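You operate a simulated robot arm through the tools that you are given. There is no shell and no other tool.

You are at the controls of a simulated robot arm. One attempt, no reset.

TASK
Level the hardness stand with the green foot knob.
Fine: till the bench level on the test table reads 0.0; free the lock knob for it, lock it again and put the level back.

Only the result counts: the job must be done as asked and must still hold three seconds after the hand-in. Knocking over, shifting, dropping, spilling or breaking anything else fails it.

THE ROBOT
A 7-joint arm with a two-finger parallel gripper, fixed in place. Base frame: the origin is at the foot of the arm, x ahead of it, y to its left, z up; the work surface is at about z = 0. Lengths are in mm, angles in rad, forces in N, time in s.
With the tool pointing down near the work surface it reaches from about 220 to 580 mm from the base axis. Its first joint turns from -1.152 to 1.152 rad. Payload 2.5 kg.
Tool frame: the origin (TCP) lies between the finger pads and is the grasp point; the fingertips stand 23 mm ahead of it; z points along the fingers, y is the line along which they close. Largest opening 94 mm; finger width 38, thickness 10; the body of the gripper, 54 by 96 mm, starts 39 mm behind the TCP.
Orientation is that of the tool frame in the base frame, as a unit quaternion [w, x, y, z]. With the fingers straight down and closing along the base's y, the tool's x points along the base's -x, its y along +y and its z along -z.

THE INTERFACE
- The arm moves only by the tool send_rows. Its argument "rows" is a list of rows, each a list of 3 entries, a list of its own where there are three numbers: the shift along the tool's x, y, z in mm, then the turn, a rotation vector about the tool's x, y, z in rad, then the gripper command, from -1 (shut) to 1 (fully open), values between in proportion. In form: [[[x, y, z], [ax, ay, az], claw], ...]. A call has 1 to 20 rows; each row shifts and turns the commanded pose from where the row before left it, along the tool's axes as they then stand. Each row takes 0.2 s and may step no farther than 50 mm and 0.15 rad from the row before; otherwise, or with a gripper value out of range, the whole call is refused. A pose out of reach is approached as far as the arm can. The call stops where the force on the tool passes 40 N (or 10 N more than at its start, if that is more) or the arm is blocked; 0.2 s more then pass. The fingers move at their own pace (about 108 mm/s each) and stop on an object; they squeeze with about 33 N. The grip force told is the motor's: it shows also when the fingers shut on nothing. Time passes only in rows, and 0.2 s behind the last, so rows that do not move let the fingers close. The reply holds the time, the measured pose of the TCP, the force on the tool along the base axes, the opening and the grip force, in the units named above and with some noise, with the torque about the TCP (base axes, N m) and any sound that the robot's microphone picked up.
- Cameras (640 x 400 px; columns grow to the right, rows downward): "scene" is fixed at [138.5, -410.9, 544.9]; the picture's right is [0.69, -0.73, 0.00], its down [-0.46, -0.44, -0.77] and it looks along [0.56, 0.53, -0.64] (base axes); focal length 300 px, centre (320, 200). "wrist" rides on the gripper at [86, 16, -74] in the tool frame; the picture's right is [-0.18, 0.98, 0.00], its down [-0.58, -0.11, -0.81] and it looks along [-0.79, -0.15, 0.59] (tool axes); focal length 243 px, centre (320, 200). There is no depth. A picture from a camera that has moved, and an enlarged one, comes with that camera's place and axes in the base frame and with its lens. The place of the scene camera against the robot may be out by one fixed shift of up to 18 mm in any direction.
- get_image(camera): a new picture of that camera. It takes no simulated time.
- enlarge(camera, box): a new picture of the part [left, top, right, bottom] of that camera's present view, enlarged. It takes no simulated time.
- close_job(): hands the job in; it is judged then, once.

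Nothing tells you positions but the pictures and the camera data. Unless the task says otherwise, let go and move clear before handing in.

The tools are called as name(argument=value, ...) on one line, values as JSON. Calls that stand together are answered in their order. send_rows: Moves the arm, as the interface text tells. Its arguments: {"type":"object","properties":{"rows":{"type":"array","items":{"type":"array"}}},"required":["rows"]} The other tools are called the same way: get_image (camera) takes a picture; enlarge (camera, box) takes an enlarged picture of a part of a camera's view; close_job () hands the job in.

At the start:

```text
time_s: 0.0
eef_pos: [366.4, -101.6, 340.3]
ee_rot: [-0.001, 0.0, 1.0, 0.0]
force: [-0.1, -0.2, 0.0]
ft_torque: [0.0, 0.01, -0.03]
opening: 94.1
gripper_force: 0.1
```

scene: 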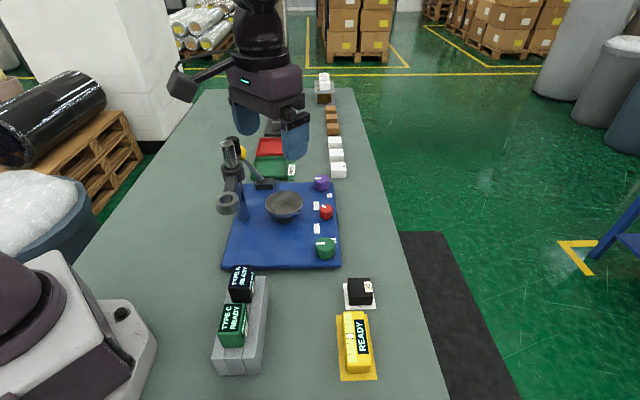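
wrist: 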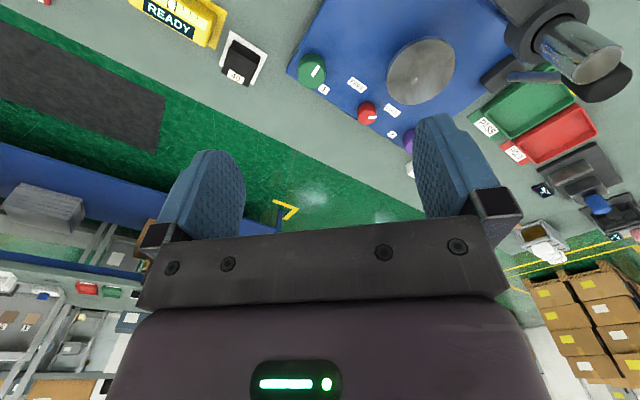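

I see a blue stand with a green knob, a red knob and a purple knob, a round test table, and a yellow block marked READY (maybe the level). I'll enlarge the views before moving.

enlarge(camera="scene", box=[210, 130, 360, 280])

enlarge(camera="scene", box=[200, 250, 400, 390])

enlarge(camera="wrist", box=[280, 0, 480, 180])

enlarge(camera="wrist", box=[100, 0, 300, 100])

enlarge(camera="scene", box=[230, 60, 360, 190])

```text
2.67 times, centred on (285, 205) of scene
camera zoom: at [138.5, -410.9, 544.9], right [0.69, -0.73, 0.0], down [-0.46, -0.44, -0.77], along [0.56, 0.53, -0.64], focal length 800 px, centre (413, 187)
```

zoom: 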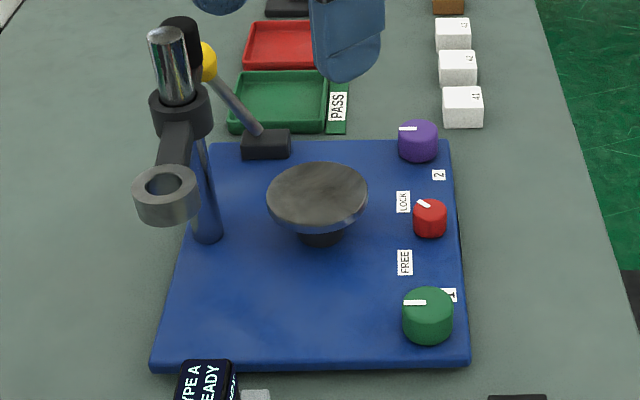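

```text
2.86 times, centred on (300, 320) of scene
camera zoom: at [138.5, -410.9, 544.9], right [0.69, -0.73, 0.0], down [-0.46, -0.44, -0.77], along [0.56, 0.53, -0.64], focal length 857 px, centre (377, -143)
```

zoom: 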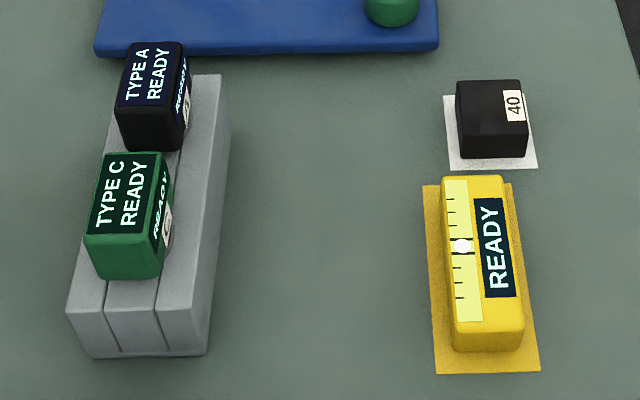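

```text
2.22 times, centred on (380, 90) of wrist
camera zoom: at [279.9, -85.5, 415.7], right [0.18, 0.98, 0.0], down [0.58, -0.11, 0.81], along [0.79, -0.15, -0.59], focal length 539 px, centre (187, 444)
```

zoom: 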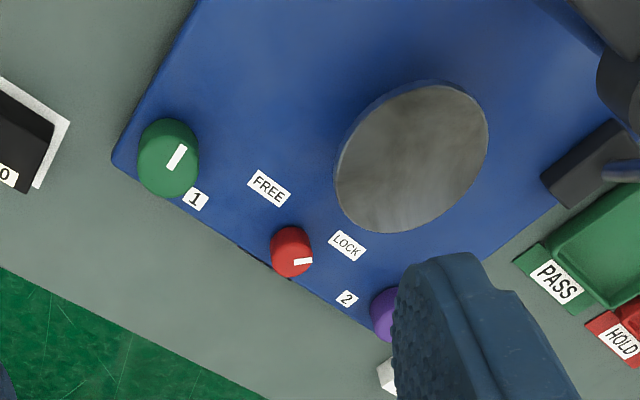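

```text
3.20 times, centred on (200, 50) of wrist
camera zoom: at [279.9, -85.5, 415.7], right [0.18, 0.98, 0.0], down [0.58, -0.11, 0.81], along [0.79, -0.15, -0.59], focal length 776 px, centre (704, 680)
```

zoom: 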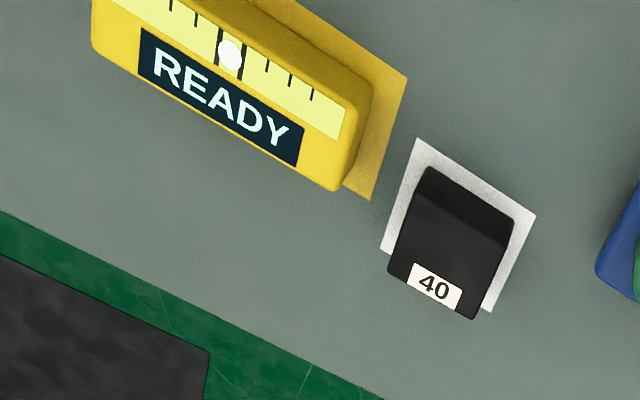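

```text
3.08 times, centred on (295, 125) of scene
camera zoom: at [138.5, -410.9, 544.9], right [0.69, -0.73, 0.0], down [-0.46, -0.44, -0.77], along [0.56, 0.53, -0.64], focal length 923 px, centre (397, 431)
```

zoom: 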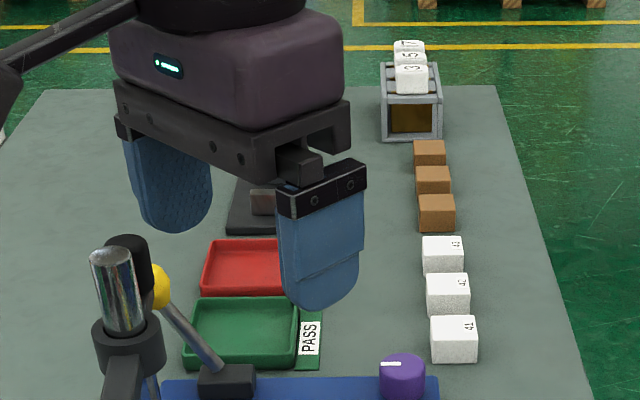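

I see the stand at the bench centre, the yellow level on its yellow mat nearer the robot, and the red lock pointing between FREE and LOCK. I'll move the wrist camera back to get a second view for triangulating positions.

send_rows(rows=[[[29, -24.5, 0], [0, 0, 0], 1], [[29, -24.5, 0], [0, 0, 0], 1], [[29, -24.5, 0], [0, 0, 0], 1], [[29, -24.5, 0], [0, 0, 0], 1], [[0, 0, 0], [0, 0, 0], 1]])

get_image(camera="wrist")

get_image(camera="scene")

```text
time_s: 1.2
eef_pos: [250.1, -199.1, 339.7]
ee_rot: [0.0, 0.0, 1.0, 0.0]
force: [1.5, -0.3, -0.2]
ft_torque: [-0.01, -0.01, 0.04]
opening: 94.1
gripper_force: 0.1
```

```text
taken
camera wrist: at [162.9, -183.9, 415.1], right [0.18, 0.98, 0.0], down [0.58, -0.11, 0.81], along [0.79, -0.15, -0.59], focal length 243 px, centre (320, 200)
```

wrist: 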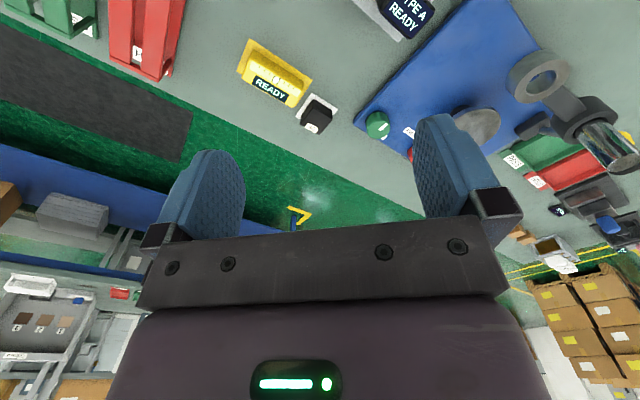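

```text
taken
```

scene: 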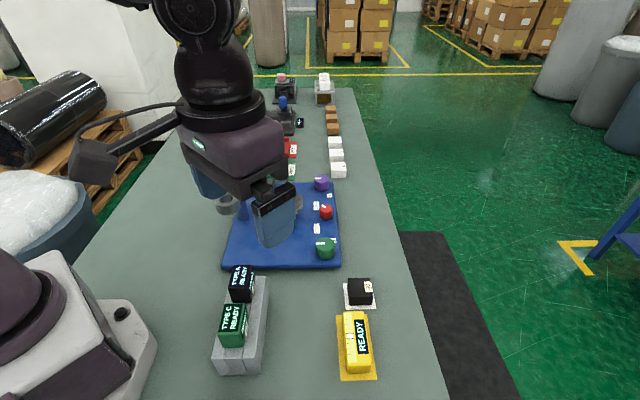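

Green knob triangulates near (450,-130) and the level near (345,-295), both on a bench turned 45° to my base. I'll yaw the tool 45° so the fingers line up with the bench and look at the stand along its own axis.

send_rows(rows=[[[0, 0, 0], [0, 0, -0.1309], 1], [[0, 0, 0], [0, 0, -0.1309], 1], [[0, 0, 0], [0, 0, -0.1309], 1], [[0, 0, 0], [0, 0, -0.1309], 1], [[0, 0, 0], [0, 0, -0.1309], 1], [[0, 0, 0], [0, 0, -0.1309], 1], [[0, 0, 0], [0, 0, 0], 1]])

get_image(camera="wrist")

```text
time_s: 2.8
eef_pos: [250.8, -198.9, 340.7]
ee_rot: [-0.001, -0.384, 0.924, 0.001]
force: [0.3, -0.7, -0.6]
ft_torque: [0.02, -0.02, 0.03]
opening: 94.0
gripper_force: 0.0
```

```text
taken
camera wrist: at [177.9, -249.1, 415.8], right [-0.57, 0.82, 0.0], down [0.49, 0.34, 0.81], along [0.66, 0.46, -0.59], focal length 243 px, centre (320, 200)
```

wrist: 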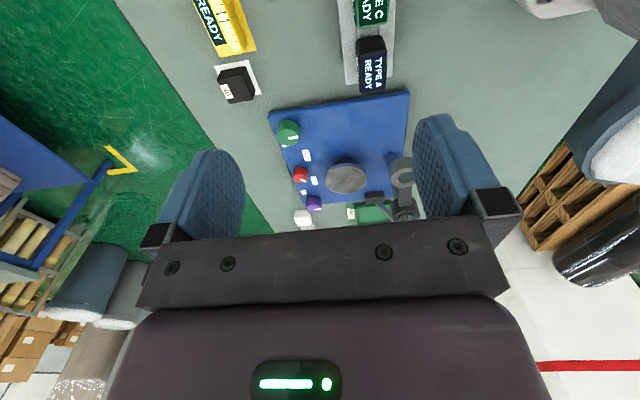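

The stand, level, 40 block and Type A/C blocks are all in view now. I'll enlarge to get pixel positions.

enlarge(camera="wrist", box=[260, 80, 430, 230])

enlarge(camera="wrist", box=[180, 0, 280, 110])

```text
2.67 times, centred on (345, 155) of wrist
camera zoom: at [177.9, -249.1, 415.8], right [-0.57, 0.82, 0.0], down [0.49, 0.34, 0.81], along [0.66, 0.46, -0.59], focal length 647 px, centre (253, 320)
```

zoom: 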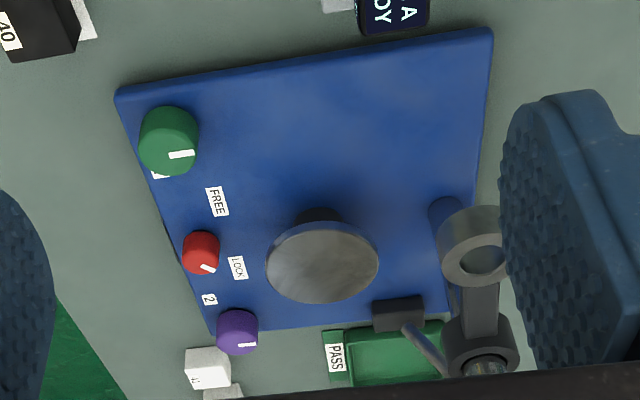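

```text
3.64 times, centred on (230, 55) of wrist
camera zoom: at [177.9, -249.1, 415.8], right [-0.57, 0.82, 0.0], down [0.49, 0.34, 0.81], along [0.66, 0.46, -0.59], focal length 882 px, centre (647, 727)
```

zoom: 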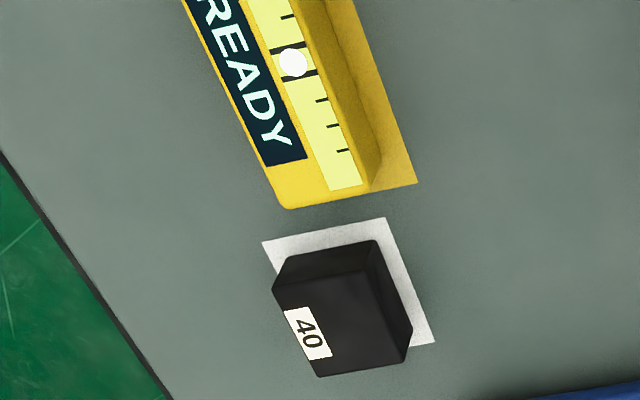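

The green knob top is near (457,-132,50), the red lock near (549,-50,47) and the test table near (473,23,64), with the indenter ring swung away from the table. Next I'll get a closer look at the level.

send_rows(rows=[[[11.5, -25.6, 24], [0, 0, 0], 1], [[11.5, -25.6, 24], [0, 0, 0], 1], [[11.5, -25.6, 24], [0, 0, 0], 1], [[11.5, -25.6, 24], [0, 0, 0], 1], [[11.5, -25.6, 24], [0, 0, 0], 1], [[0, 0, 0], [0, 0, 0], 1]])

get_image(camera="wrist")

enlarge(camera="scene", box=[210, 130, 360, 280])

```text
time_s: 4.2
eef_pos: [300.4, -331.7, 219.8]
ee_rot: [0.0, -0.383, 0.924, 0.0]
force: [0.7, 0.0, 0.3]
ft_torque: [-0.01, 0.0, 0.02]
opening: 94.0
gripper_force: 0.1
```

```text
taken
camera wrist: at [227.5, -381.5, 294.0], right [-0.57, 0.82, 0.0], down [0.49, 0.33, 0.81], along [0.67, 0.46, -0.59], focal length 243 px, centre (320, 200)
```

wrist: 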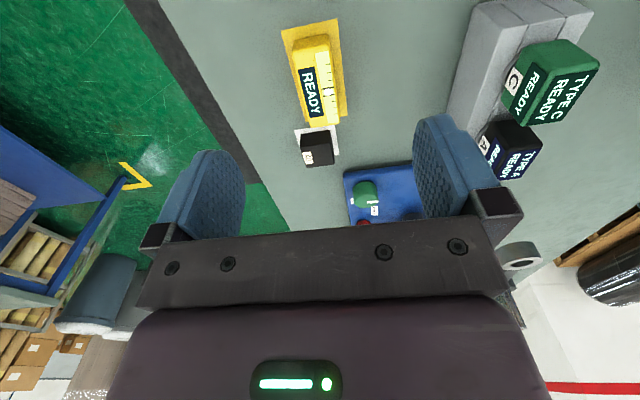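

```text
2.67 times, centred on (285, 205) of scene
camera zoom: at [138.5, -410.9, 544.9], right [0.69, -0.73, 0.0], down [-0.46, -0.44, -0.77], along [0.56, 0.53, -0.64], focal length 800 px, centre (413, 187)
```

zoom: 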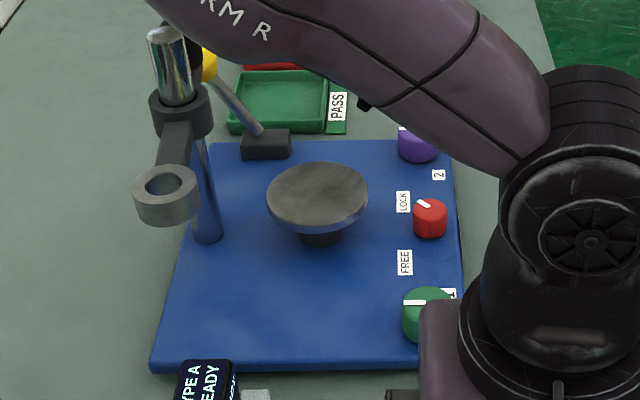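

enlarge(camera="wrist", box=[260, 10, 380, 175])

enlarge(camera="scene", box=[320, 260, 400, 390])

```text
2.42 times, centred on (320, 92) of wrist
camera zoom: at [227.5, -381.5, 294.0], right [-0.57, 0.82, 0.0], down [0.49, 0.33, 0.81], along [0.67, 0.46, -0.59], focal length 588 px, centre (320, 461)
```

zoom: 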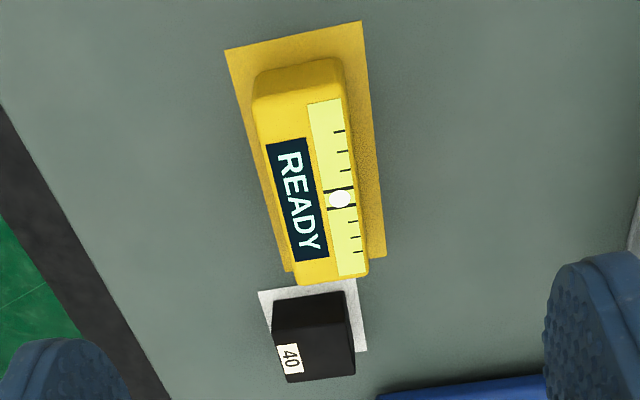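

```text
3.08 times, centred on (360, 325) of scene
camera zoom: at [138.5, -410.9, 544.9], right [0.69, -0.73, 0.0], down [-0.46, -0.44, -0.77], along [0.56, 0.53, -0.64], focal length 923 px, centre (197, -185)
```

zoom: 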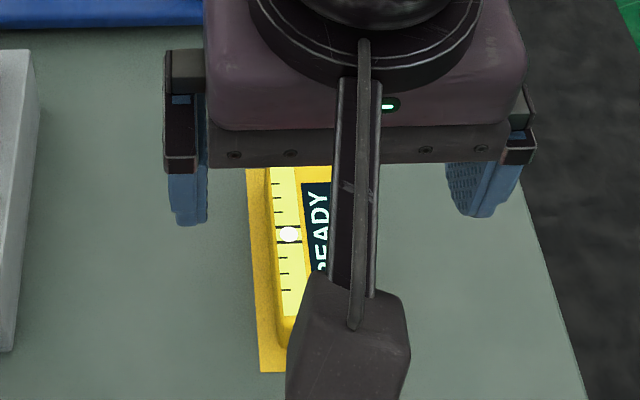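

The level sits at about (353,-297), 38×90×28 mm, aligned with the 45° tool yaw. Before picking it up I'll look at the table, knobs and column from closer in.

send_rows(rows=[[[0, 0, -30], [0, 0, 0], 1], [[-32.8, 15.1, 0], [0, 0, 0], 1], [[-32.8, 15.1, 0], [0, 0, 0], 1], [[-32.8, 15.1, 0], [0, 0, 0], 1], [[-32.8, 15.1, 0], [0, 0, 0], 1], [[-32.8, 15.1, 0], [0, 0, 0], 1], [[-32.8, 15.1, 0], [0, 0, 0], 1], [[-32.8, 15.1, 0], [0, 0, 0], 1], [[-32.8, 15.1, 0], [0, 0, 0], 1], [[0, 0, 0], [0, 0, 0], 1]])

get_image(camera="wrist")

get_image(camera="scene")

```text
time_s: 6.4
eef_pos: [401.5, -59.5, 250.6]
ee_rot: [0.0, -0.383, 0.924, 0.0]
force: [0.6, -0.3, 0.4]
ft_torque: [-0.02, 0.03, -0.01]
opening: 94.3
gripper_force: 0.0
```

```text
taken
camera wrist: at [328.0, -108.6, 325.2], right [-0.56, 0.83, 0.0], down [0.49, 0.33, 0.81], along [0.67, 0.46, -0.59], focal length 243 px, centre (320, 200)
```

wrist: 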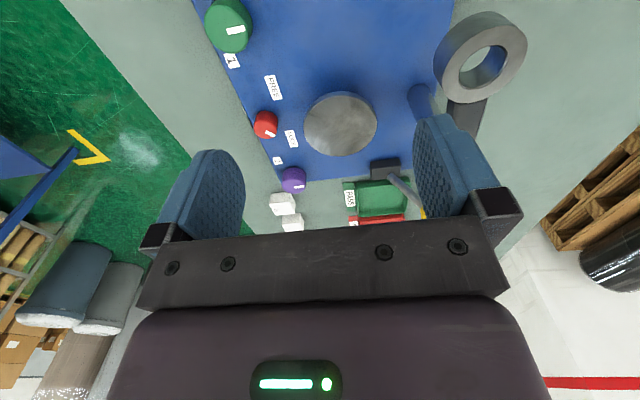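

```text
taken
```

scene: 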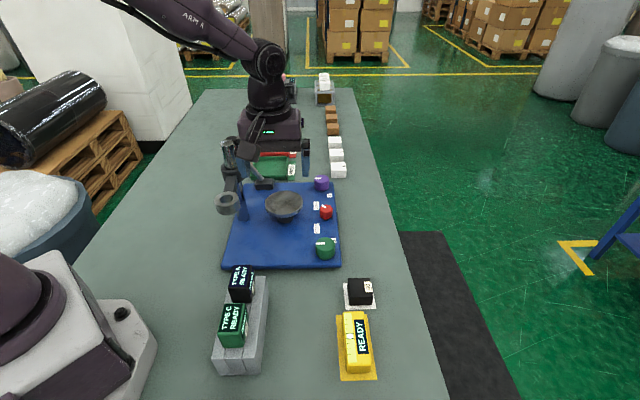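

enlarge(camera="wrist", box=[195, 0, 435, 200])

enlarge(camera="wrist", box=[230, 70, 320, 180])

enlarge(camera="scene", box=[300, 165, 350, 265])

```text
2.00 times, centred on (315, 100) of wrist
camera zoom: at [328.0, -108.6, 325.2], right [-0.56, 0.83, 0.0], down [0.49, 0.33, 0.81], along [0.67, 0.46, -0.59], focal length 485 px, centre (330, 400)
```

zoom: 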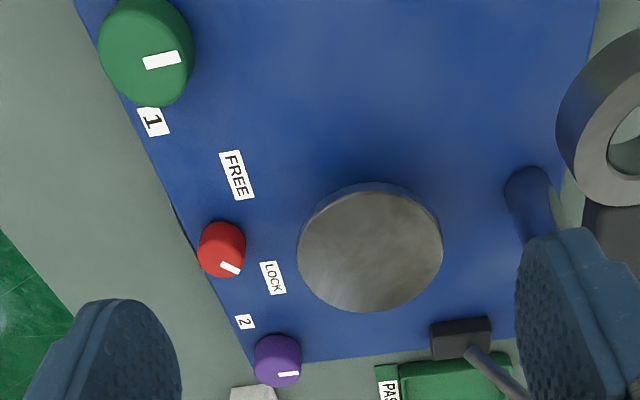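

```text
3.64 times, centred on (275, 125) of wrist
camera zoom: at [328.0, -108.6, 325.2], right [-0.56, 0.83, 0.0], down [0.49, 0.33, 0.81], along [0.67, 0.46, -0.59], focal length 882 px, centre (484, 473)
```

zoom: 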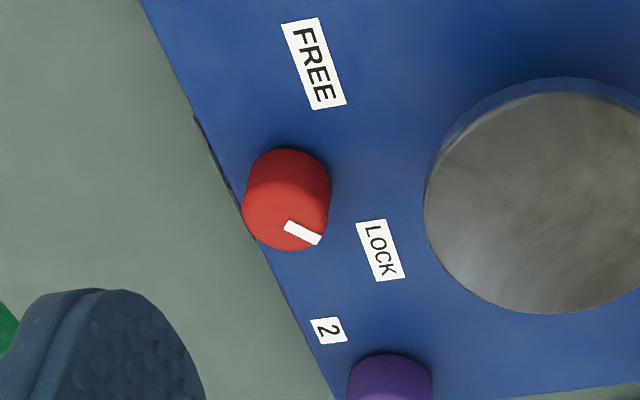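

```text
4.00 times, centred on (325, 215) of scene
camera zoom: at [138.5, -410.9, 544.9], right [0.69, -0.73, 0.0], down [-0.46, -0.44, -0.77], along [0.56, 0.53, -0.64], focal length 1200 px, centre (300, 140)
```

zoom: 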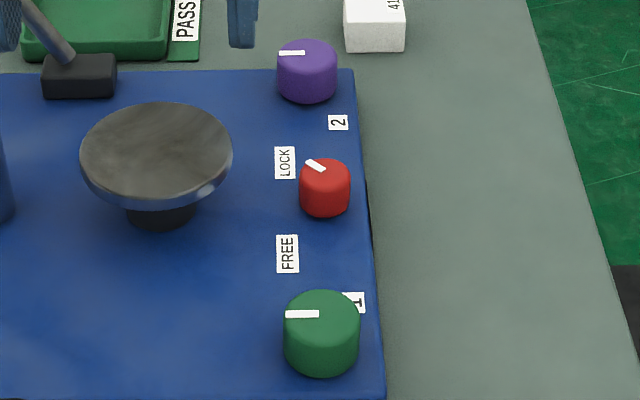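

Table top comes out at (472,21,67), red knob at (550,-49,45) and plate top at about z=25. I'll move above the level now.

send_rows(rows=[[[25.3, -16.7, 0], [0, 0, 0], 1], [[25.3, -16.7, 0], [0, 0, 0], 1], [[25.3, -16.7, 0], [0, 0, 0], 1], [[25.3, -16.7, 0], [0, 0, 0], 1], [[25.3, -16.7, 25], [0, 0, 0], 1], [[25.3, -16.7, 25], [0, 0, 0], 1], [[25.3, -16.7, 25], [0, 0, 0], 1], [[25.1, -16.7, 25], [0, 0, 0], 1], [[0, 0, 0], [0, 0, 0], 1]])

get_image(camera="wrist")

get_image(camera="scene")

```text
time_s: 8.4
eef_pos: [352.9, -298.3, 149.9]
ee_rot: [0.0, -0.383, 0.924, 0.0]
force: [0.3, 0.3, 0.0]
ft_torque: [0.0, -0.01, 0.0]
opening: 93.8
gripper_force: 0.1
```

```text
taken
camera wrist: at [279.5, -348.5, 225.0], right [-0.57, 0.82, 0.0], down [0.49, 0.33, 0.81], along [0.67, 0.46, -0.59], focal length 243 px, centre (320, 200)
```

wrist: 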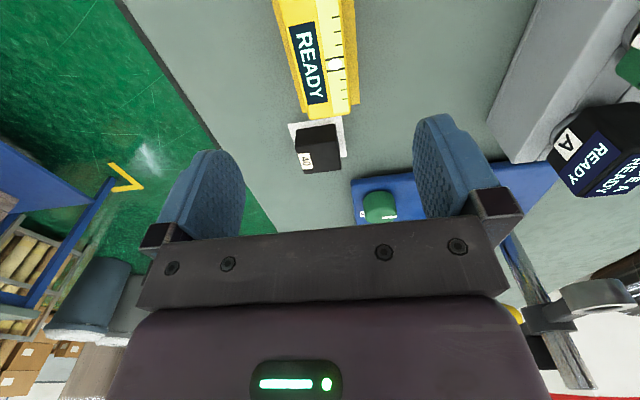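

```text
taken
```

scene: 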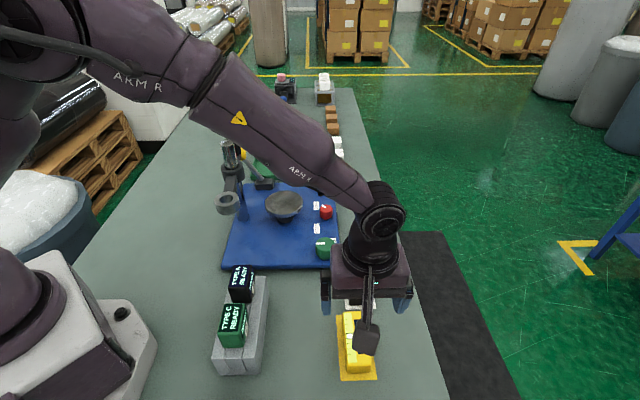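

The level is centred under the tool. I'll descend in steps to about z=29 and then close.

send_rows(rows=[[[0, 0, 30], [0, 0, 0], 1], [[0, 0, 30], [0, 0, 0], 1], [[0, 0, 30], [0, 0, 0], 1], [[0, 0, 15], [0, 0, 0], 1], [[0, 0, 8], [0, 0, 0], 1], [[0, 0, 8], [0, 0, 0], 1], [[0, 0, 0], [0, 0, 0], 1]])

get_image(camera="wrist")

enlarge(camera="scene", box=[310, 260, 410, 390])

```text
time_s: 10.0
eef_pos: [352.7, -296.6, 29.6]
ee_rot: [0.0, -0.383, 0.924, -0.001]
force: [-0.2, -0.1, -0.3]
ft_torque: [0.01, 0.0, 0.0]
opening: 94.1
gripper_force: 0.0
```

```text
taken
camera wrist: at [279.6, -347.1, 104.8], right [-0.56, 0.83, 0.0], down [0.49, 0.33, 0.81], along [0.67, 0.46, -0.59], focal length 243 px, centre (320, 200)
```

wrist: 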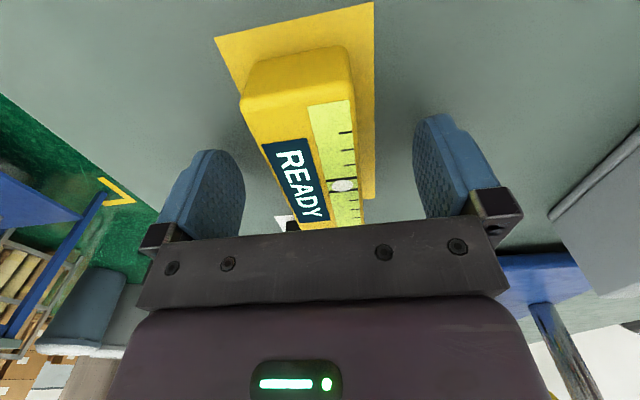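

```text
3.08 times, centred on (360, 325) of scene
camera zoom: at [138.5, -410.9, 544.9], right [0.69, -0.73, 0.0], down [-0.46, -0.44, -0.77], along [0.56, 0.53, -0.64], focal length 923 px, centre (197, -185)
```

zoom: 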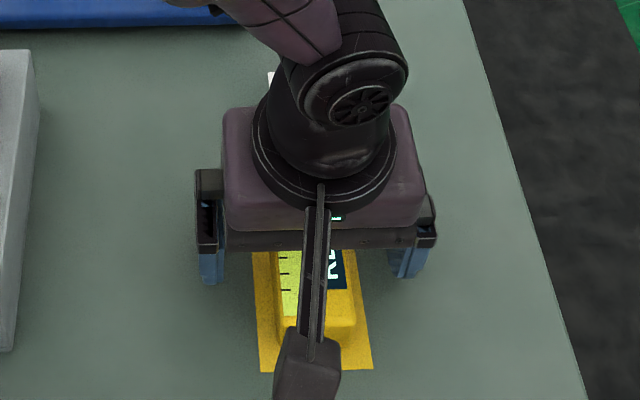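

send_rows(rows=[[[0, 0, 0], [0, 0, 0], -0.05], [[0, 0, 0], [0, 0, 0], -0.05]])

get_image(camera="wrist")

```text
time_s: 10.6
eef_pos: [351.7, -296.6, 29.6]
ee_rot: [-0.001, -0.383, 0.924, 0.0]
force: [-0.2, 0.0, 0.3]
ft_torque: [0.02, -0.02, -0.03]
opening: 44.7
gripper_force: 0.1
```

```text
taken
camera wrist: at [279.6, -347.1, 105.0], right [-0.56, 0.83, 0.0], down [0.49, 0.33, 0.81], along [0.67, 0.46, -0.59], focal length 243 px, centre (320, 200)
```

wrist: 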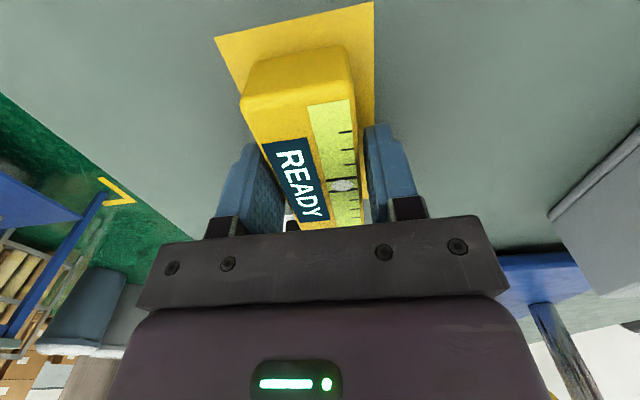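

The fingers bracket the level nearly evenly, so I'll close on it.

send_rows(rows=[[[0, 0, 0], [0, 0, 0], -0.15], [[0, 0, 0], [0, 0, 0], -0.25], [[0, 0, 0], [0, 0, 0], -1], [[0, 0, 0], [0, 0, 0], -1]])

```text
time_s: 11.6
eef_pos: [351.3, -297.7, 30.7]
ee_rot: [0.0, -0.383, 0.924, 0.0]
force: [-0.1, -0.5, 1.4]
ft_torque: [0.05, 0.04, 0.02]
opening: 39.6
gripper_force: 34.1
```

send_rows(rows=[[[0, 0, -5], [0, 0, 0], -1], [[0, 0, -15], [0, 0, 0], -1], [[0, 0, -30], [0, 0, 0], -1], [[0, 0, 0], [0, 0, 0], -1]])

get_image(camera="wrist")

get_image(camera="scene")

```text
time_s: 12.6
eef_pos: [352.0, -295.9, 80.1]
ee_rot: [0.0, -0.383, 0.924, 0.0]
force: [-0.8, 0.4, 0.5]
ft_torque: [0.0, -0.01, 0.0]
opening: 0.0
gripper_force: 33.2
```

```text
taken
camera wrist: at [279.6, -346.8, 155.1], right [-0.56, 0.83, 0.0], down [0.49, 0.33, 0.81], along [0.67, 0.46, -0.59], focal length 243 px, centre (320, 200)
```

wrist: 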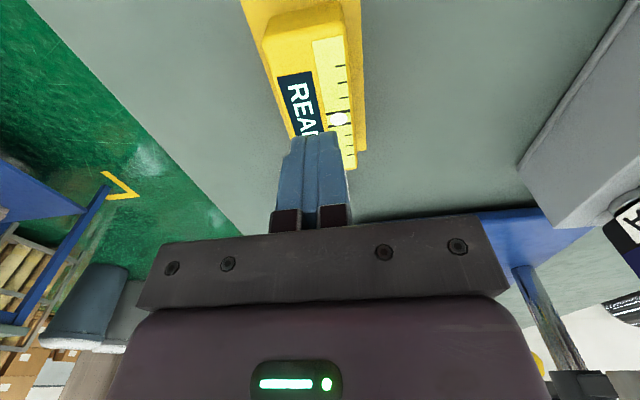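

```text
taken
```

scene: 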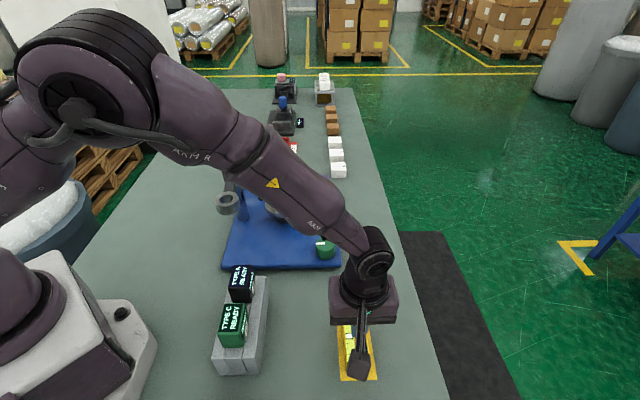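

The level slipped out of the fingers and is still on its mat. I'll check how it sits before regripping lower and lifting more slowly.

send_rows(rows=[[[0, 0, 0], [0, 0, 0], 1], [[0, 0, -30], [0, 0, 0], 1], [[0, 0, -30], [0, 0, 0], 1], [[0, 0, 0], [0, 0, 0], 1]])

enlarge(camera="wrist", box=[240, 0, 400, 180])

enlarge(camera="scene", box=[310, 260, 410, 390])

```text
time_s: 13.6
eef_pos: [351.0, -296.8, 140.3]
ee_rot: [0.0, -0.382, 0.924, 0.0]
force: [0.4, 1.0, -0.1]
ft_torque: [-0.01, 0.01, 0.01]
opening: 93.9
gripper_force: 0.0
```

```text
2.22 times, centred on (320, 90) of wrist
camera zoom: at [279.4, -346.7, 214.7], right [-0.56, 0.83, 0.0], down [0.49, 0.33, 0.81], along [0.67, 0.46, -0.59], focal length 539 px, centre (320, 444)
```

zoom: 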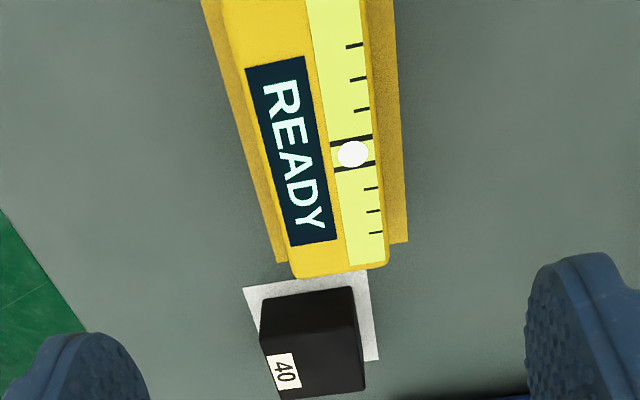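

```text
3.08 times, centred on (360, 325) of scene
camera zoom: at [138.5, -410.9, 544.9], right [0.69, -0.73, 0.0], down [-0.46, -0.44, -0.77], along [0.56, 0.53, -0.64], focal length 923 px, centre (197, -185)
```

zoom: 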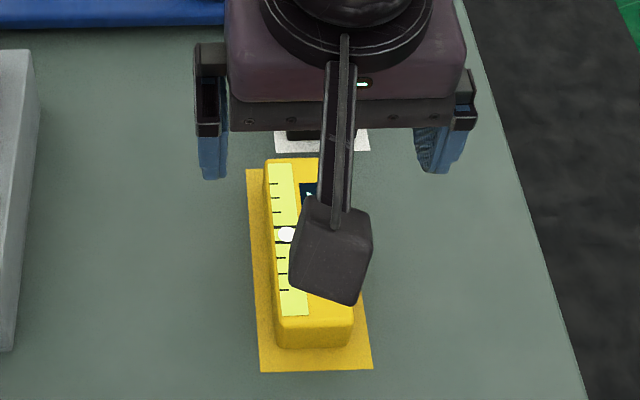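

send_rows(rows=[[[0, 0, 35], [0, 0, 0], 1], [[0, 0, 35], [0, 0, 0], 1], [[0, 0, 25], [0, 0, 0], 1], [[0, 0, 10], [0, 0, 0], 1], [[0, 0, 6], [0, 0, 0], 1], [[0, 0, 3], [0, 0, 0], 1], [[0, 0, 0], [0, 0, 0], 1]])

get_image(camera="wrist")

```text
time_s: 15.2
eef_pos: [352.1, -296.7, 26.2]
ee_rot: [0.0, -0.383, 0.924, -0.001]
force: [0.1, -0.2, -0.2]
ft_torque: [0.01, -0.03, 0.0]
opening: 93.9
gripper_force: 0.0
```

```text
taken
camera wrist: at [279.2, -347.0, 100.9], right [-0.56, 0.83, 0.0], down [0.49, 0.33, 0.81], along [0.67, 0.46, -0.59], focal length 243 px, centre (320, 200)
```

wrist: 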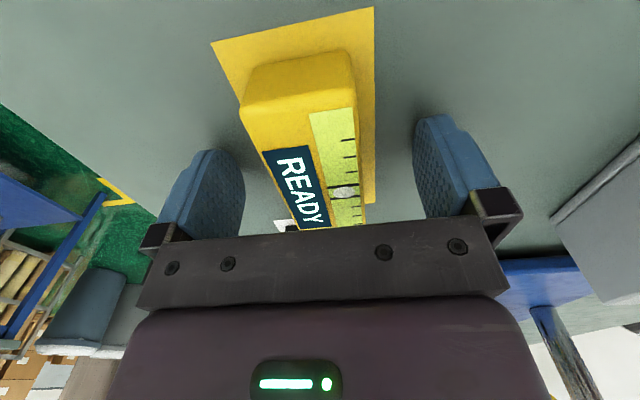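

send_rows(rows=[[[0, 0, 0.8], [0, 0, 0], -0.05], [[0, 0, 0], [0, 0, 0], -0.05], [[0, 0, 0], [0, 0, 0], -0.15], [[0, 0, 0], [0, 0, 0], -0.25], [[0, 0, 0], [0, 0, 0], -1], [[0, 0, 0], [0, 0, 0], -1], [[0, 0, 0], [0, 0, 0], -1]])

send_rows(rows=[[[0, 0, -1], [0, 0, 0], -1], [[0, 0, -1], [0, 0, 0], -1]])

send_rows(rows=[[[0, 0, -1], [0, 0, 0], -1], [[0, 0, -1], [0, 0, 0], -1]])

get_image(camera="wrist")

```text
time_s: 16.8
eef_pos: [352.7, -297.1, 25.6]
ee_rot: [0.0, -0.382, 0.924, -0.001]
force: [1.1, -0.1, -0.2]
ft_torque: [0.0, -0.05, -0.02]
opening: 39.7
gripper_force: 33.0
```

```text
time_s: 17.4
eef_pos: [352.8, -297.5, 27.8]
ee_rot: [0.001, -0.383, 0.924, 0.0]
force: [0.5, -0.3, -0.3]
ft_torque: [0.02, 0.0, 0.03]
opening: 39.8
gripper_force: 32.7
```

```text
time_s: 18.0
eef_pos: [352.8, -298.3, 29.3]
ee_rot: [0.001, -0.383, 0.924, 0.0]
force: [-0.3, -0.7, -1.8]
ft_torque: [0.0, 0.01, 0.0]
opening: 39.7
gripper_force: 33.1
```

```text
taken
camera wrist: at [279.2, -347.2, 104.0], right [-0.56, 0.83, 0.0], down [0.49, 0.33, 0.81], along [0.67, 0.46, -0.59], focal length 243 px, centre (320, 200)
```

wrist: 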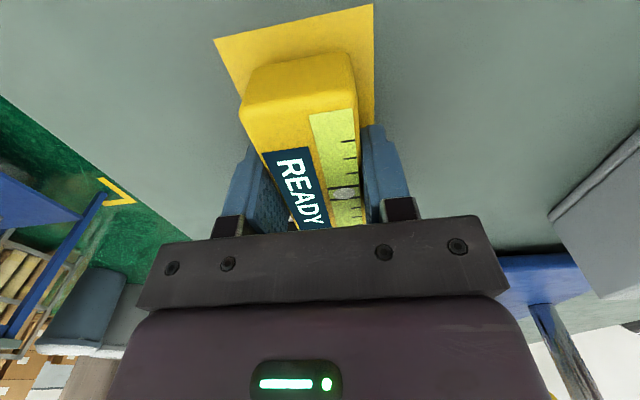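

The level seems to be rising with the fingers this time. I'll keep lifting slowly.

send_rows(rows=[[[0, 0, -1], [0, 0, 0], -1], [[0, 0, -2], [0, 0, 0], -1], [[0, 0, -2], [0, 0, 0], -1], [[0, 0, -3], [0, 0, 0], -1], [[0, 0, -3], [0, 0, 0], -1], [[0, 0, -3], [0, 0, 0], -1]])

get_image(camera="wrist")

enlarge(camera="scene", box=[310, 260, 410, 390])

```text
time_s: 19.4
eef_pos: [351.6, -296.7, 43.8]
ee_rot: [0.0, -0.383, 0.924, 0.0]
force: [0.4, 0.1, -1.0]
ft_torque: [0.0, 0.05, 0.01]
opening: 39.6
gripper_force: 32.4
```

```text
taken
camera wrist: at [278.8, -346.7, 118.1], right [-0.56, 0.83, 0.0], down [0.49, 0.33, 0.81], along [0.67, 0.46, -0.59], focal length 243 px, centre (320, 200)
```

wrist: 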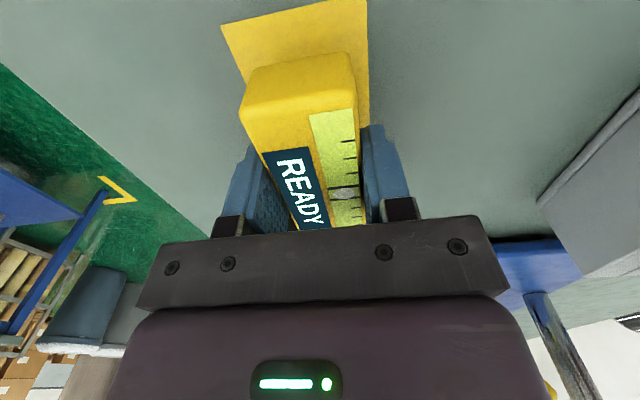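

```text
3.08 times, centred on (360, 325) of scene
camera zoom: at [138.5, -410.9, 544.9], right [0.69, -0.73, 0.0], down [-0.46, -0.44, -0.77], along [0.56, 0.53, -0.64], focal length 923 px, centre (197, -185)
```

zoom: 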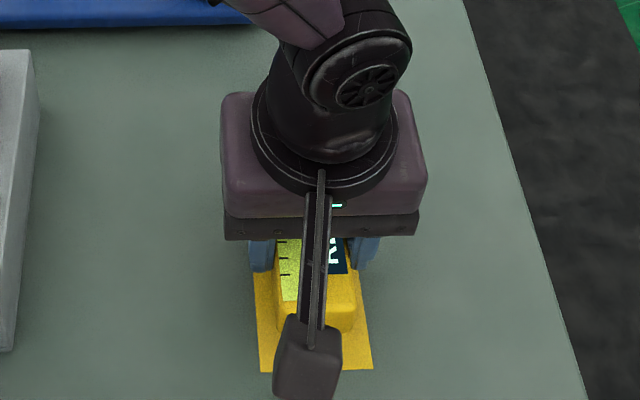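

The level is held and light, about 1 N. I'll lift it gently to z≈150 and carry it towards the table in small ramped steps.

send_rows(rows=[[[0, 0, -4], [0, 0, 0], -1], [[0, 0, -7], [0, 0, 0], -1], [[0, 0, -10], [0, 0, 0], -1], [[0, 0, -12], [0, 0, 0], -1], [[0, 0, -12], [0, 0, 0], -1], [[0, 0, -12], [0, 0, 0], -1], [[0, 0, -12], [0, 0, 0], -1], [[0, 0, -12], [0, 0, 0], -1], [[0, 0, -12], [0, 0, 0], -1], [[0, 0, -8], [0, 0, 0], -1], [[0, 0, -4], [0, 0, 0], -1], [[0, 0, 0], [0, 0, 0], -1]])

get_image(camera="wrist")

```text
time_s: 22.0
eef_pos: [351.5, -296.5, 148.3]
ee_rot: [0.0, -0.383, 0.924, 0.0]
force: [0.2, -1.2, -0.6]
ft_torque: [0.01, -0.02, 0.0]
opening: 39.5
gripper_force: 33.0
```

```text
taken
camera wrist: at [279.0, -347.2, 222.8], right [-0.56, 0.83, 0.0], down [0.49, 0.33, 0.81], along [0.67, 0.46, -0.59], focal length 243 px, centre (320, 200)
```

wrist: 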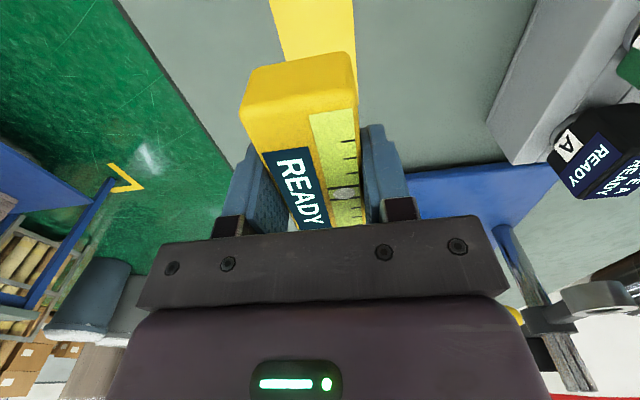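

send_rows(rows=[[[-4.56, 2.05, 0], [0, 0, 0], -1], [[-9.12, 4.1, 0], [0, 0, 0], -1], [[-13.68, 6.15, 0], [0, 0, 0], -1], [[-18.24, 8.2, 0], [0, 0, 0], -1], [[-18.24, 8.2, 0], [0, 0, 0], -1], [[-18.24, 8.2, 0], [0, 0, 0], -1], [[-18.24, 8.2, 0], [0, 0, 0], -1], [[-18.24, 8.2, 0], [0, 0, 0], -1], [[-18.24, 8.2, 0], [0, 0, 0], -1], [[-18.24, 8.2, 0], [0, 0, 0], -1], [[-18.24, 8.2, 0], [0, 0, 0], -1], [[-18.24, 8.2, 0], [0, 0, 0], -1], [[-18.24, 8.2, 0], [0, 0, 0], -1], [[-18.24, 8.2, 0], [0, 0, 0], -1], [[-18.24, 8.2, 0], [0, 0, 0], -1], [[-18.24, 8.2, 0], [0, 0, 0], -1], [[-16.42, 7.38, 0], [0, 0, 0], -1], [[-13.68, 6.15, 0], [0, 0, 0], -1], [[-9.12, 4.1, 0], [0, 0, 0], -1], [[-6.02, 2.71, 0], [0, 0, 0], -1]])

get_image(camera="wrist")

get_image(camera="scene")

```text
time_s: 26.2
eef_pos: [472.8, 19.9, 147.4]
ee_rot: [0.0, -0.383, 0.924, 0.0]
force: [0.3, 0.0, -2.0]
ft_torque: [-0.02, 0.0, 0.0]
opening: 39.5
gripper_force: 32.8
```

```text
taken
camera wrist: at [399.3, -29.7, 222.3], right [-0.56, 0.83, 0.0], down [0.49, 0.33, 0.81], along [0.67, 0.46, -0.59], focal length 243 px, centre (320, 200)
```

wrist: 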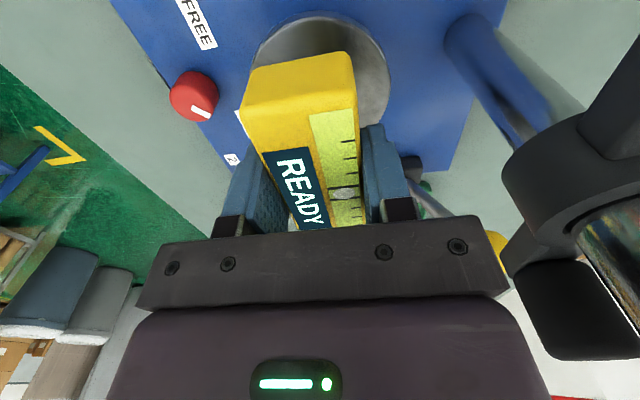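

```text
taken
```

scene: 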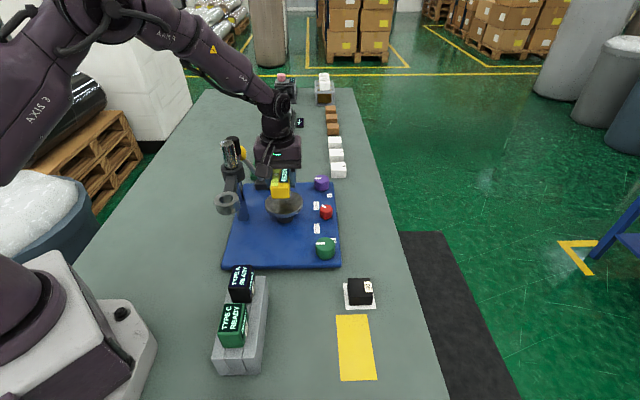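

The level is held right over the table centre. I'll lower it to just above the surface.

send_rows(rows=[[[0, 0, 5], [0, 0, 0], -1], [[0, 0, 8], [0, 0, 0], -1], [[0, 0, 10], [0, 0, 0], -1], [[0, 0, 10], [0, 0, 0], -1], [[0, 0, 8], [0, 0, 0], -1], [[0, 0, 4], [0, 0, 0], -1], [[0, 0, 0], [0, 0, 0], -1]])

get_image(camera="wrist")

enlarge(camera="scene", box=[210, 110, 360, 280])

```text
time_s: 27.8
eef_pos: [472.9, 20.0, 102.8]
ee_rot: [0.0, -0.383, 0.924, 0.0]
force: [0.1, 0.2, -1.3]
ft_torque: [-0.04, 0.02, -0.02]
opening: 39.6
gripper_force: 33.2
```

```text
taken
camera wrist: at [399.4, -29.8, 177.6], right [-0.56, 0.83, 0.0], down [0.49, 0.33, 0.81], along [0.67, 0.46, -0.59], focal length 243 px, centre (320, 200)
```

wrist: 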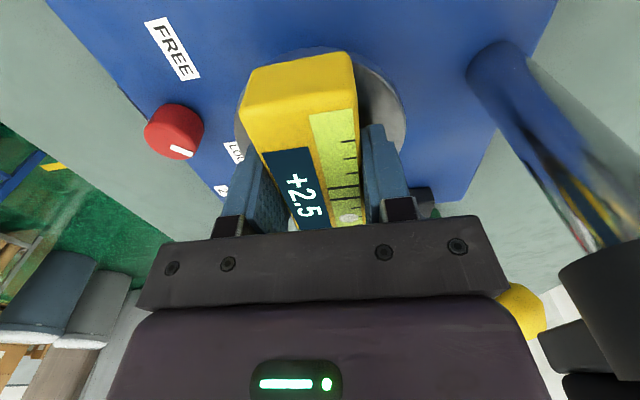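

```text
2.35 times, centred on (285, 195) of scene
camera zoom: at [138.5, -410.9, 544.9], right [0.69, -0.73, 0.0], down [-0.46, -0.44, -0.77], along [0.56, 0.53, -0.64], focal length 706 px, centre (402, 212)
```

zoom: 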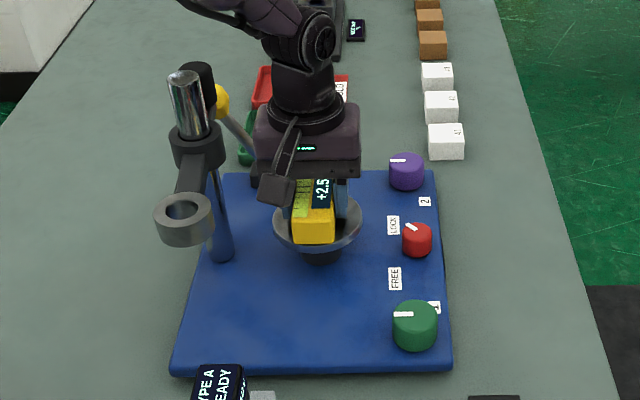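

The level already reads +2.5. I'll lower it the last few millimetres, watching the force.

send_rows(rows=[[[0, 0, 2], [0, 0, 0], -1], [[0, 0, 2], [0, 0, 0], -1], [[0, 0, 1.5], [0, 0, 0], -1]])

send_rows(rows=[[[0, 0, 1], [0, 0, 0], -1], [[0, 0, 1], [0, 0, 0], -1]])

send_rows(rows=[[[0, 0, 1], [0, 0, 0], -1]])

```text
time_s: 28.7
eef_pos: [472.0, 20.5, 100.8]
ee_rot: [0.0, -0.382, 0.924, 0.0]
force: [-2.6, 1.5, 5.6]
ft_torque: [0.15, -0.06, 0.05]
opening: 39.8
gripper_force: 33.0
stopped in row 3: the force on the tool passed its limit at 42 N (the readings are from after the stop); the commanded pose is now the measured one
```

```text
time_s: 29.5
eef_pos: [473.2, 21.6, 102.1]
ee_rot: [0.0, -0.382, 0.924, 0.0]
force: [-3.3, 0.9, 5.8]
ft_torque: [0.18, -0.21, 0.06]
opening: 39.4
gripper_force: 32.6
stopped in row 2: the force on the tool passed its limit at 42 N (the readings are from after the stop); the commanded pose is now the measured one
```

```text
time_s: 29.9
eef_pos: [473.3, 20.9, 100.4]
ee_rot: [0.0, -0.383, 0.924, 0.0]
force: [-9.8, 0.4, 20.8]
ft_torque: [0.14, 0.33, 0.1]
opening: 39.5
gripper_force: 33.2
```

Contact came at z≈101, so the table is a bit higher than I estimated. I'll ease up about a millimetre to relieve the force and look.

send_rows(rows=[[[0, 0, -0.8], [0, 0, 0], -1]])

get_image(camera="wrist")

enlarge(camera="scene", box=[240, 140, 330, 230])

```text
time_s: 30.3
eef_pos: [473.7, 19.7, 101.1]
ee_rot: [0.001, -0.382, 0.924, 0.0]
force: [-5.7, 0.4, 17.8]
ft_torque: [-0.04, 0.28, 0.09]
opening: 39.7
gripper_force: 33.1
```

```text
taken
camera wrist: at [400.3, -29.7, 175.0], right [-0.57, 0.82, 0.0], down [0.49, 0.34, 0.81], along [0.67, 0.46, -0.59], focal length 243 px, centre (320, 200)
```

wrist: 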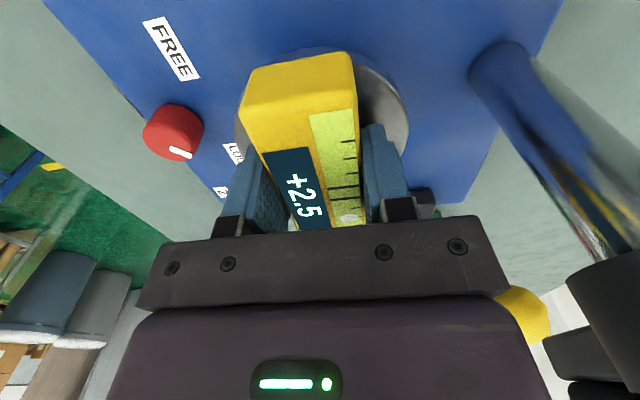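

```text
4.44 times, centred on (285, 185) of scene
camera zoom: at [138.4, -410.9, 545.0], right [0.69, -0.73, 0.0], down [-0.46, -0.44, -0.77], along [0.56, 0.53, -0.64], focal length 1333 px, centre (476, 267)
```

zoom: 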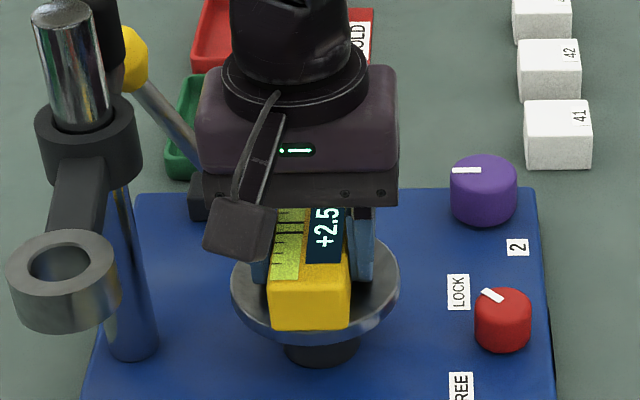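

send_rows(rows=[[[0, 0, -0.7], [0, 0, 0], -1]])

```text
time_s: 30.7
eef_pos: [473.4, 21.0, 100.7]
ee_rot: [0.0, -0.383, 0.924, -0.001]
force: [2.8, 0.1, 6.6]
ft_torque: [-0.19, 0.21, 0.03]
opening: 39.7
gripper_force: 33.0
```

Force is down to about 6 N, so the level is seated. I'll open the fingers gently.

send_rows(rows=[[[0, 0, -0.4], [0, 0, 0], -1], [[0, 0, 0], [0, 0, 0], -0.12], [[0, 0, 0], [0, 0, 0], 0.0], [[0, 0, 0], [0, 0, 0], 0.2], [[0, 0, 0], [0, 0, 0], 0.4]])

get_image(camera="wrist")

enlarge(camera="scene", box=[240, 140, 330, 230])

```text
time_s: 31.9
eef_pos: [473.6, 20.8, 101.2]
ee_rot: [-0.001, -0.383, 0.924, 0.0]
force: [0.0, 0.8, -0.7]
ft_torque: [0.02, 0.0, -0.02]
opening: 65.8
gripper_force: 0.1
```

```text
taken
camera wrist: at [400.4, -29.7, 175.9], right [-0.57, 0.82, 0.0], down [0.49, 0.33, 0.81], along [0.67, 0.46, -0.59], focal length 243 px, centre (320, 200)
```

wrist: 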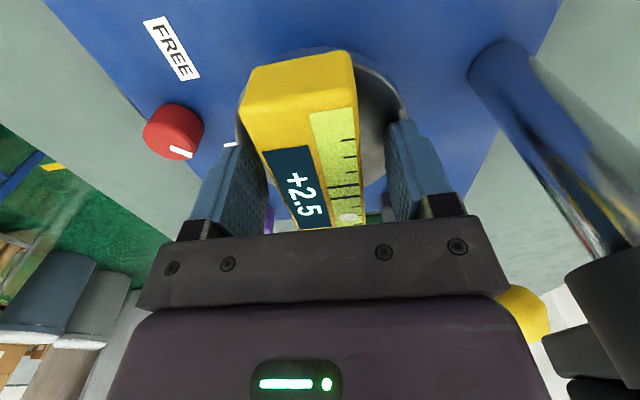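

```text
4.44 times, centred on (285, 185) of scene
camera zoom: at [138.5, -410.9, 544.9], right [0.69, -0.73, 0.0], down [-0.46, -0.44, -0.77], along [0.56, 0.53, -0.64], focal length 1333 px, centre (476, 267)
```

zoom: 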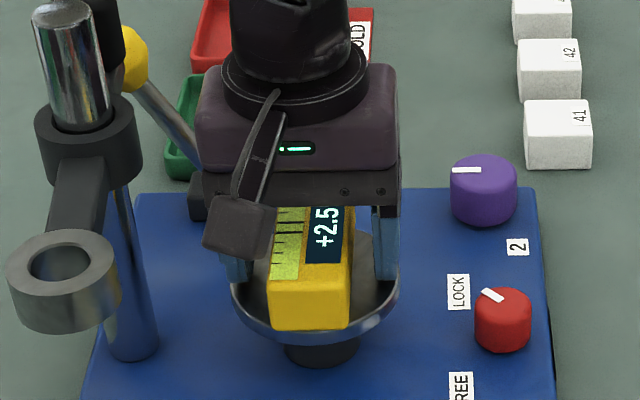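

Level sits on the table reading +2.5. I'll rise straight up clear of it and look at the whole thing.

send_rows(rows=[[[0, 0, -5], [0, 0, 0], 0.6], [[0, 0, -15], [0, 0, 0], 0.6], [[0, 0, -25], [0, 0, 0], 0.6], [[0, 0, -30], [0, 0, 0], 0.6], [[0, 0, -30], [0, 0, 0], 0.6], [[0, 0, 0], [0, 0, 0], 0.6]])

get_image(camera="wrist")

enlarge(camera="scene", box=[220, 130, 350, 270])

```text
time_s: 33.3
eef_pos: [474.5, 20.6, 207.6]
ee_rot: [0.0, -0.384, 0.923, 0.0]
force: [0.3, 0.1, -0.4]
ft_torque: [0.03, 0.01, -0.02]
opening: 75.2
gripper_force: 0.1
```

```text
taken
camera wrist: at [401.0, -29.0, 282.2], right [-0.57, 0.82, 0.0], down [0.49, 0.33, 0.81], along [0.67, 0.46, -0.59], focal length 243 px, centre (320, 200)
```

wrist: 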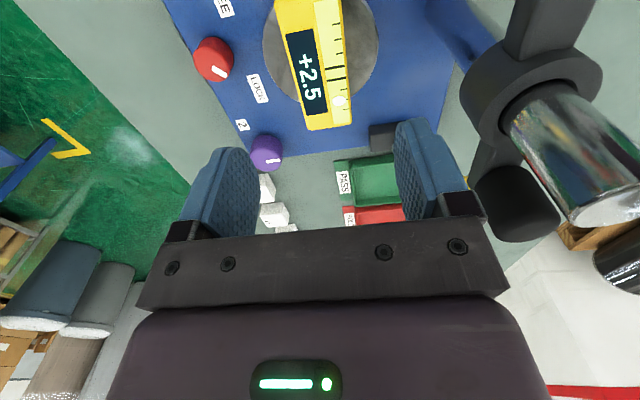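

```text
2.86 times, centred on (285, 200) of scene
camera zoom: at [138.5, -410.9, 544.9], right [0.69, -0.73, 0.0], down [-0.46, -0.44, -0.77], along [0.56, 0.53, -0.64], focal length 857 px, centre (420, 200)
```

zoom: 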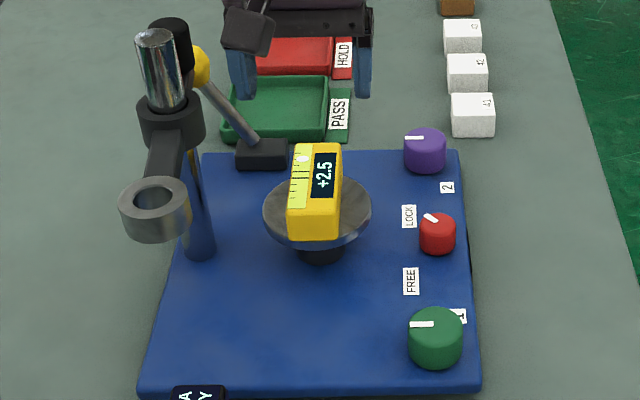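

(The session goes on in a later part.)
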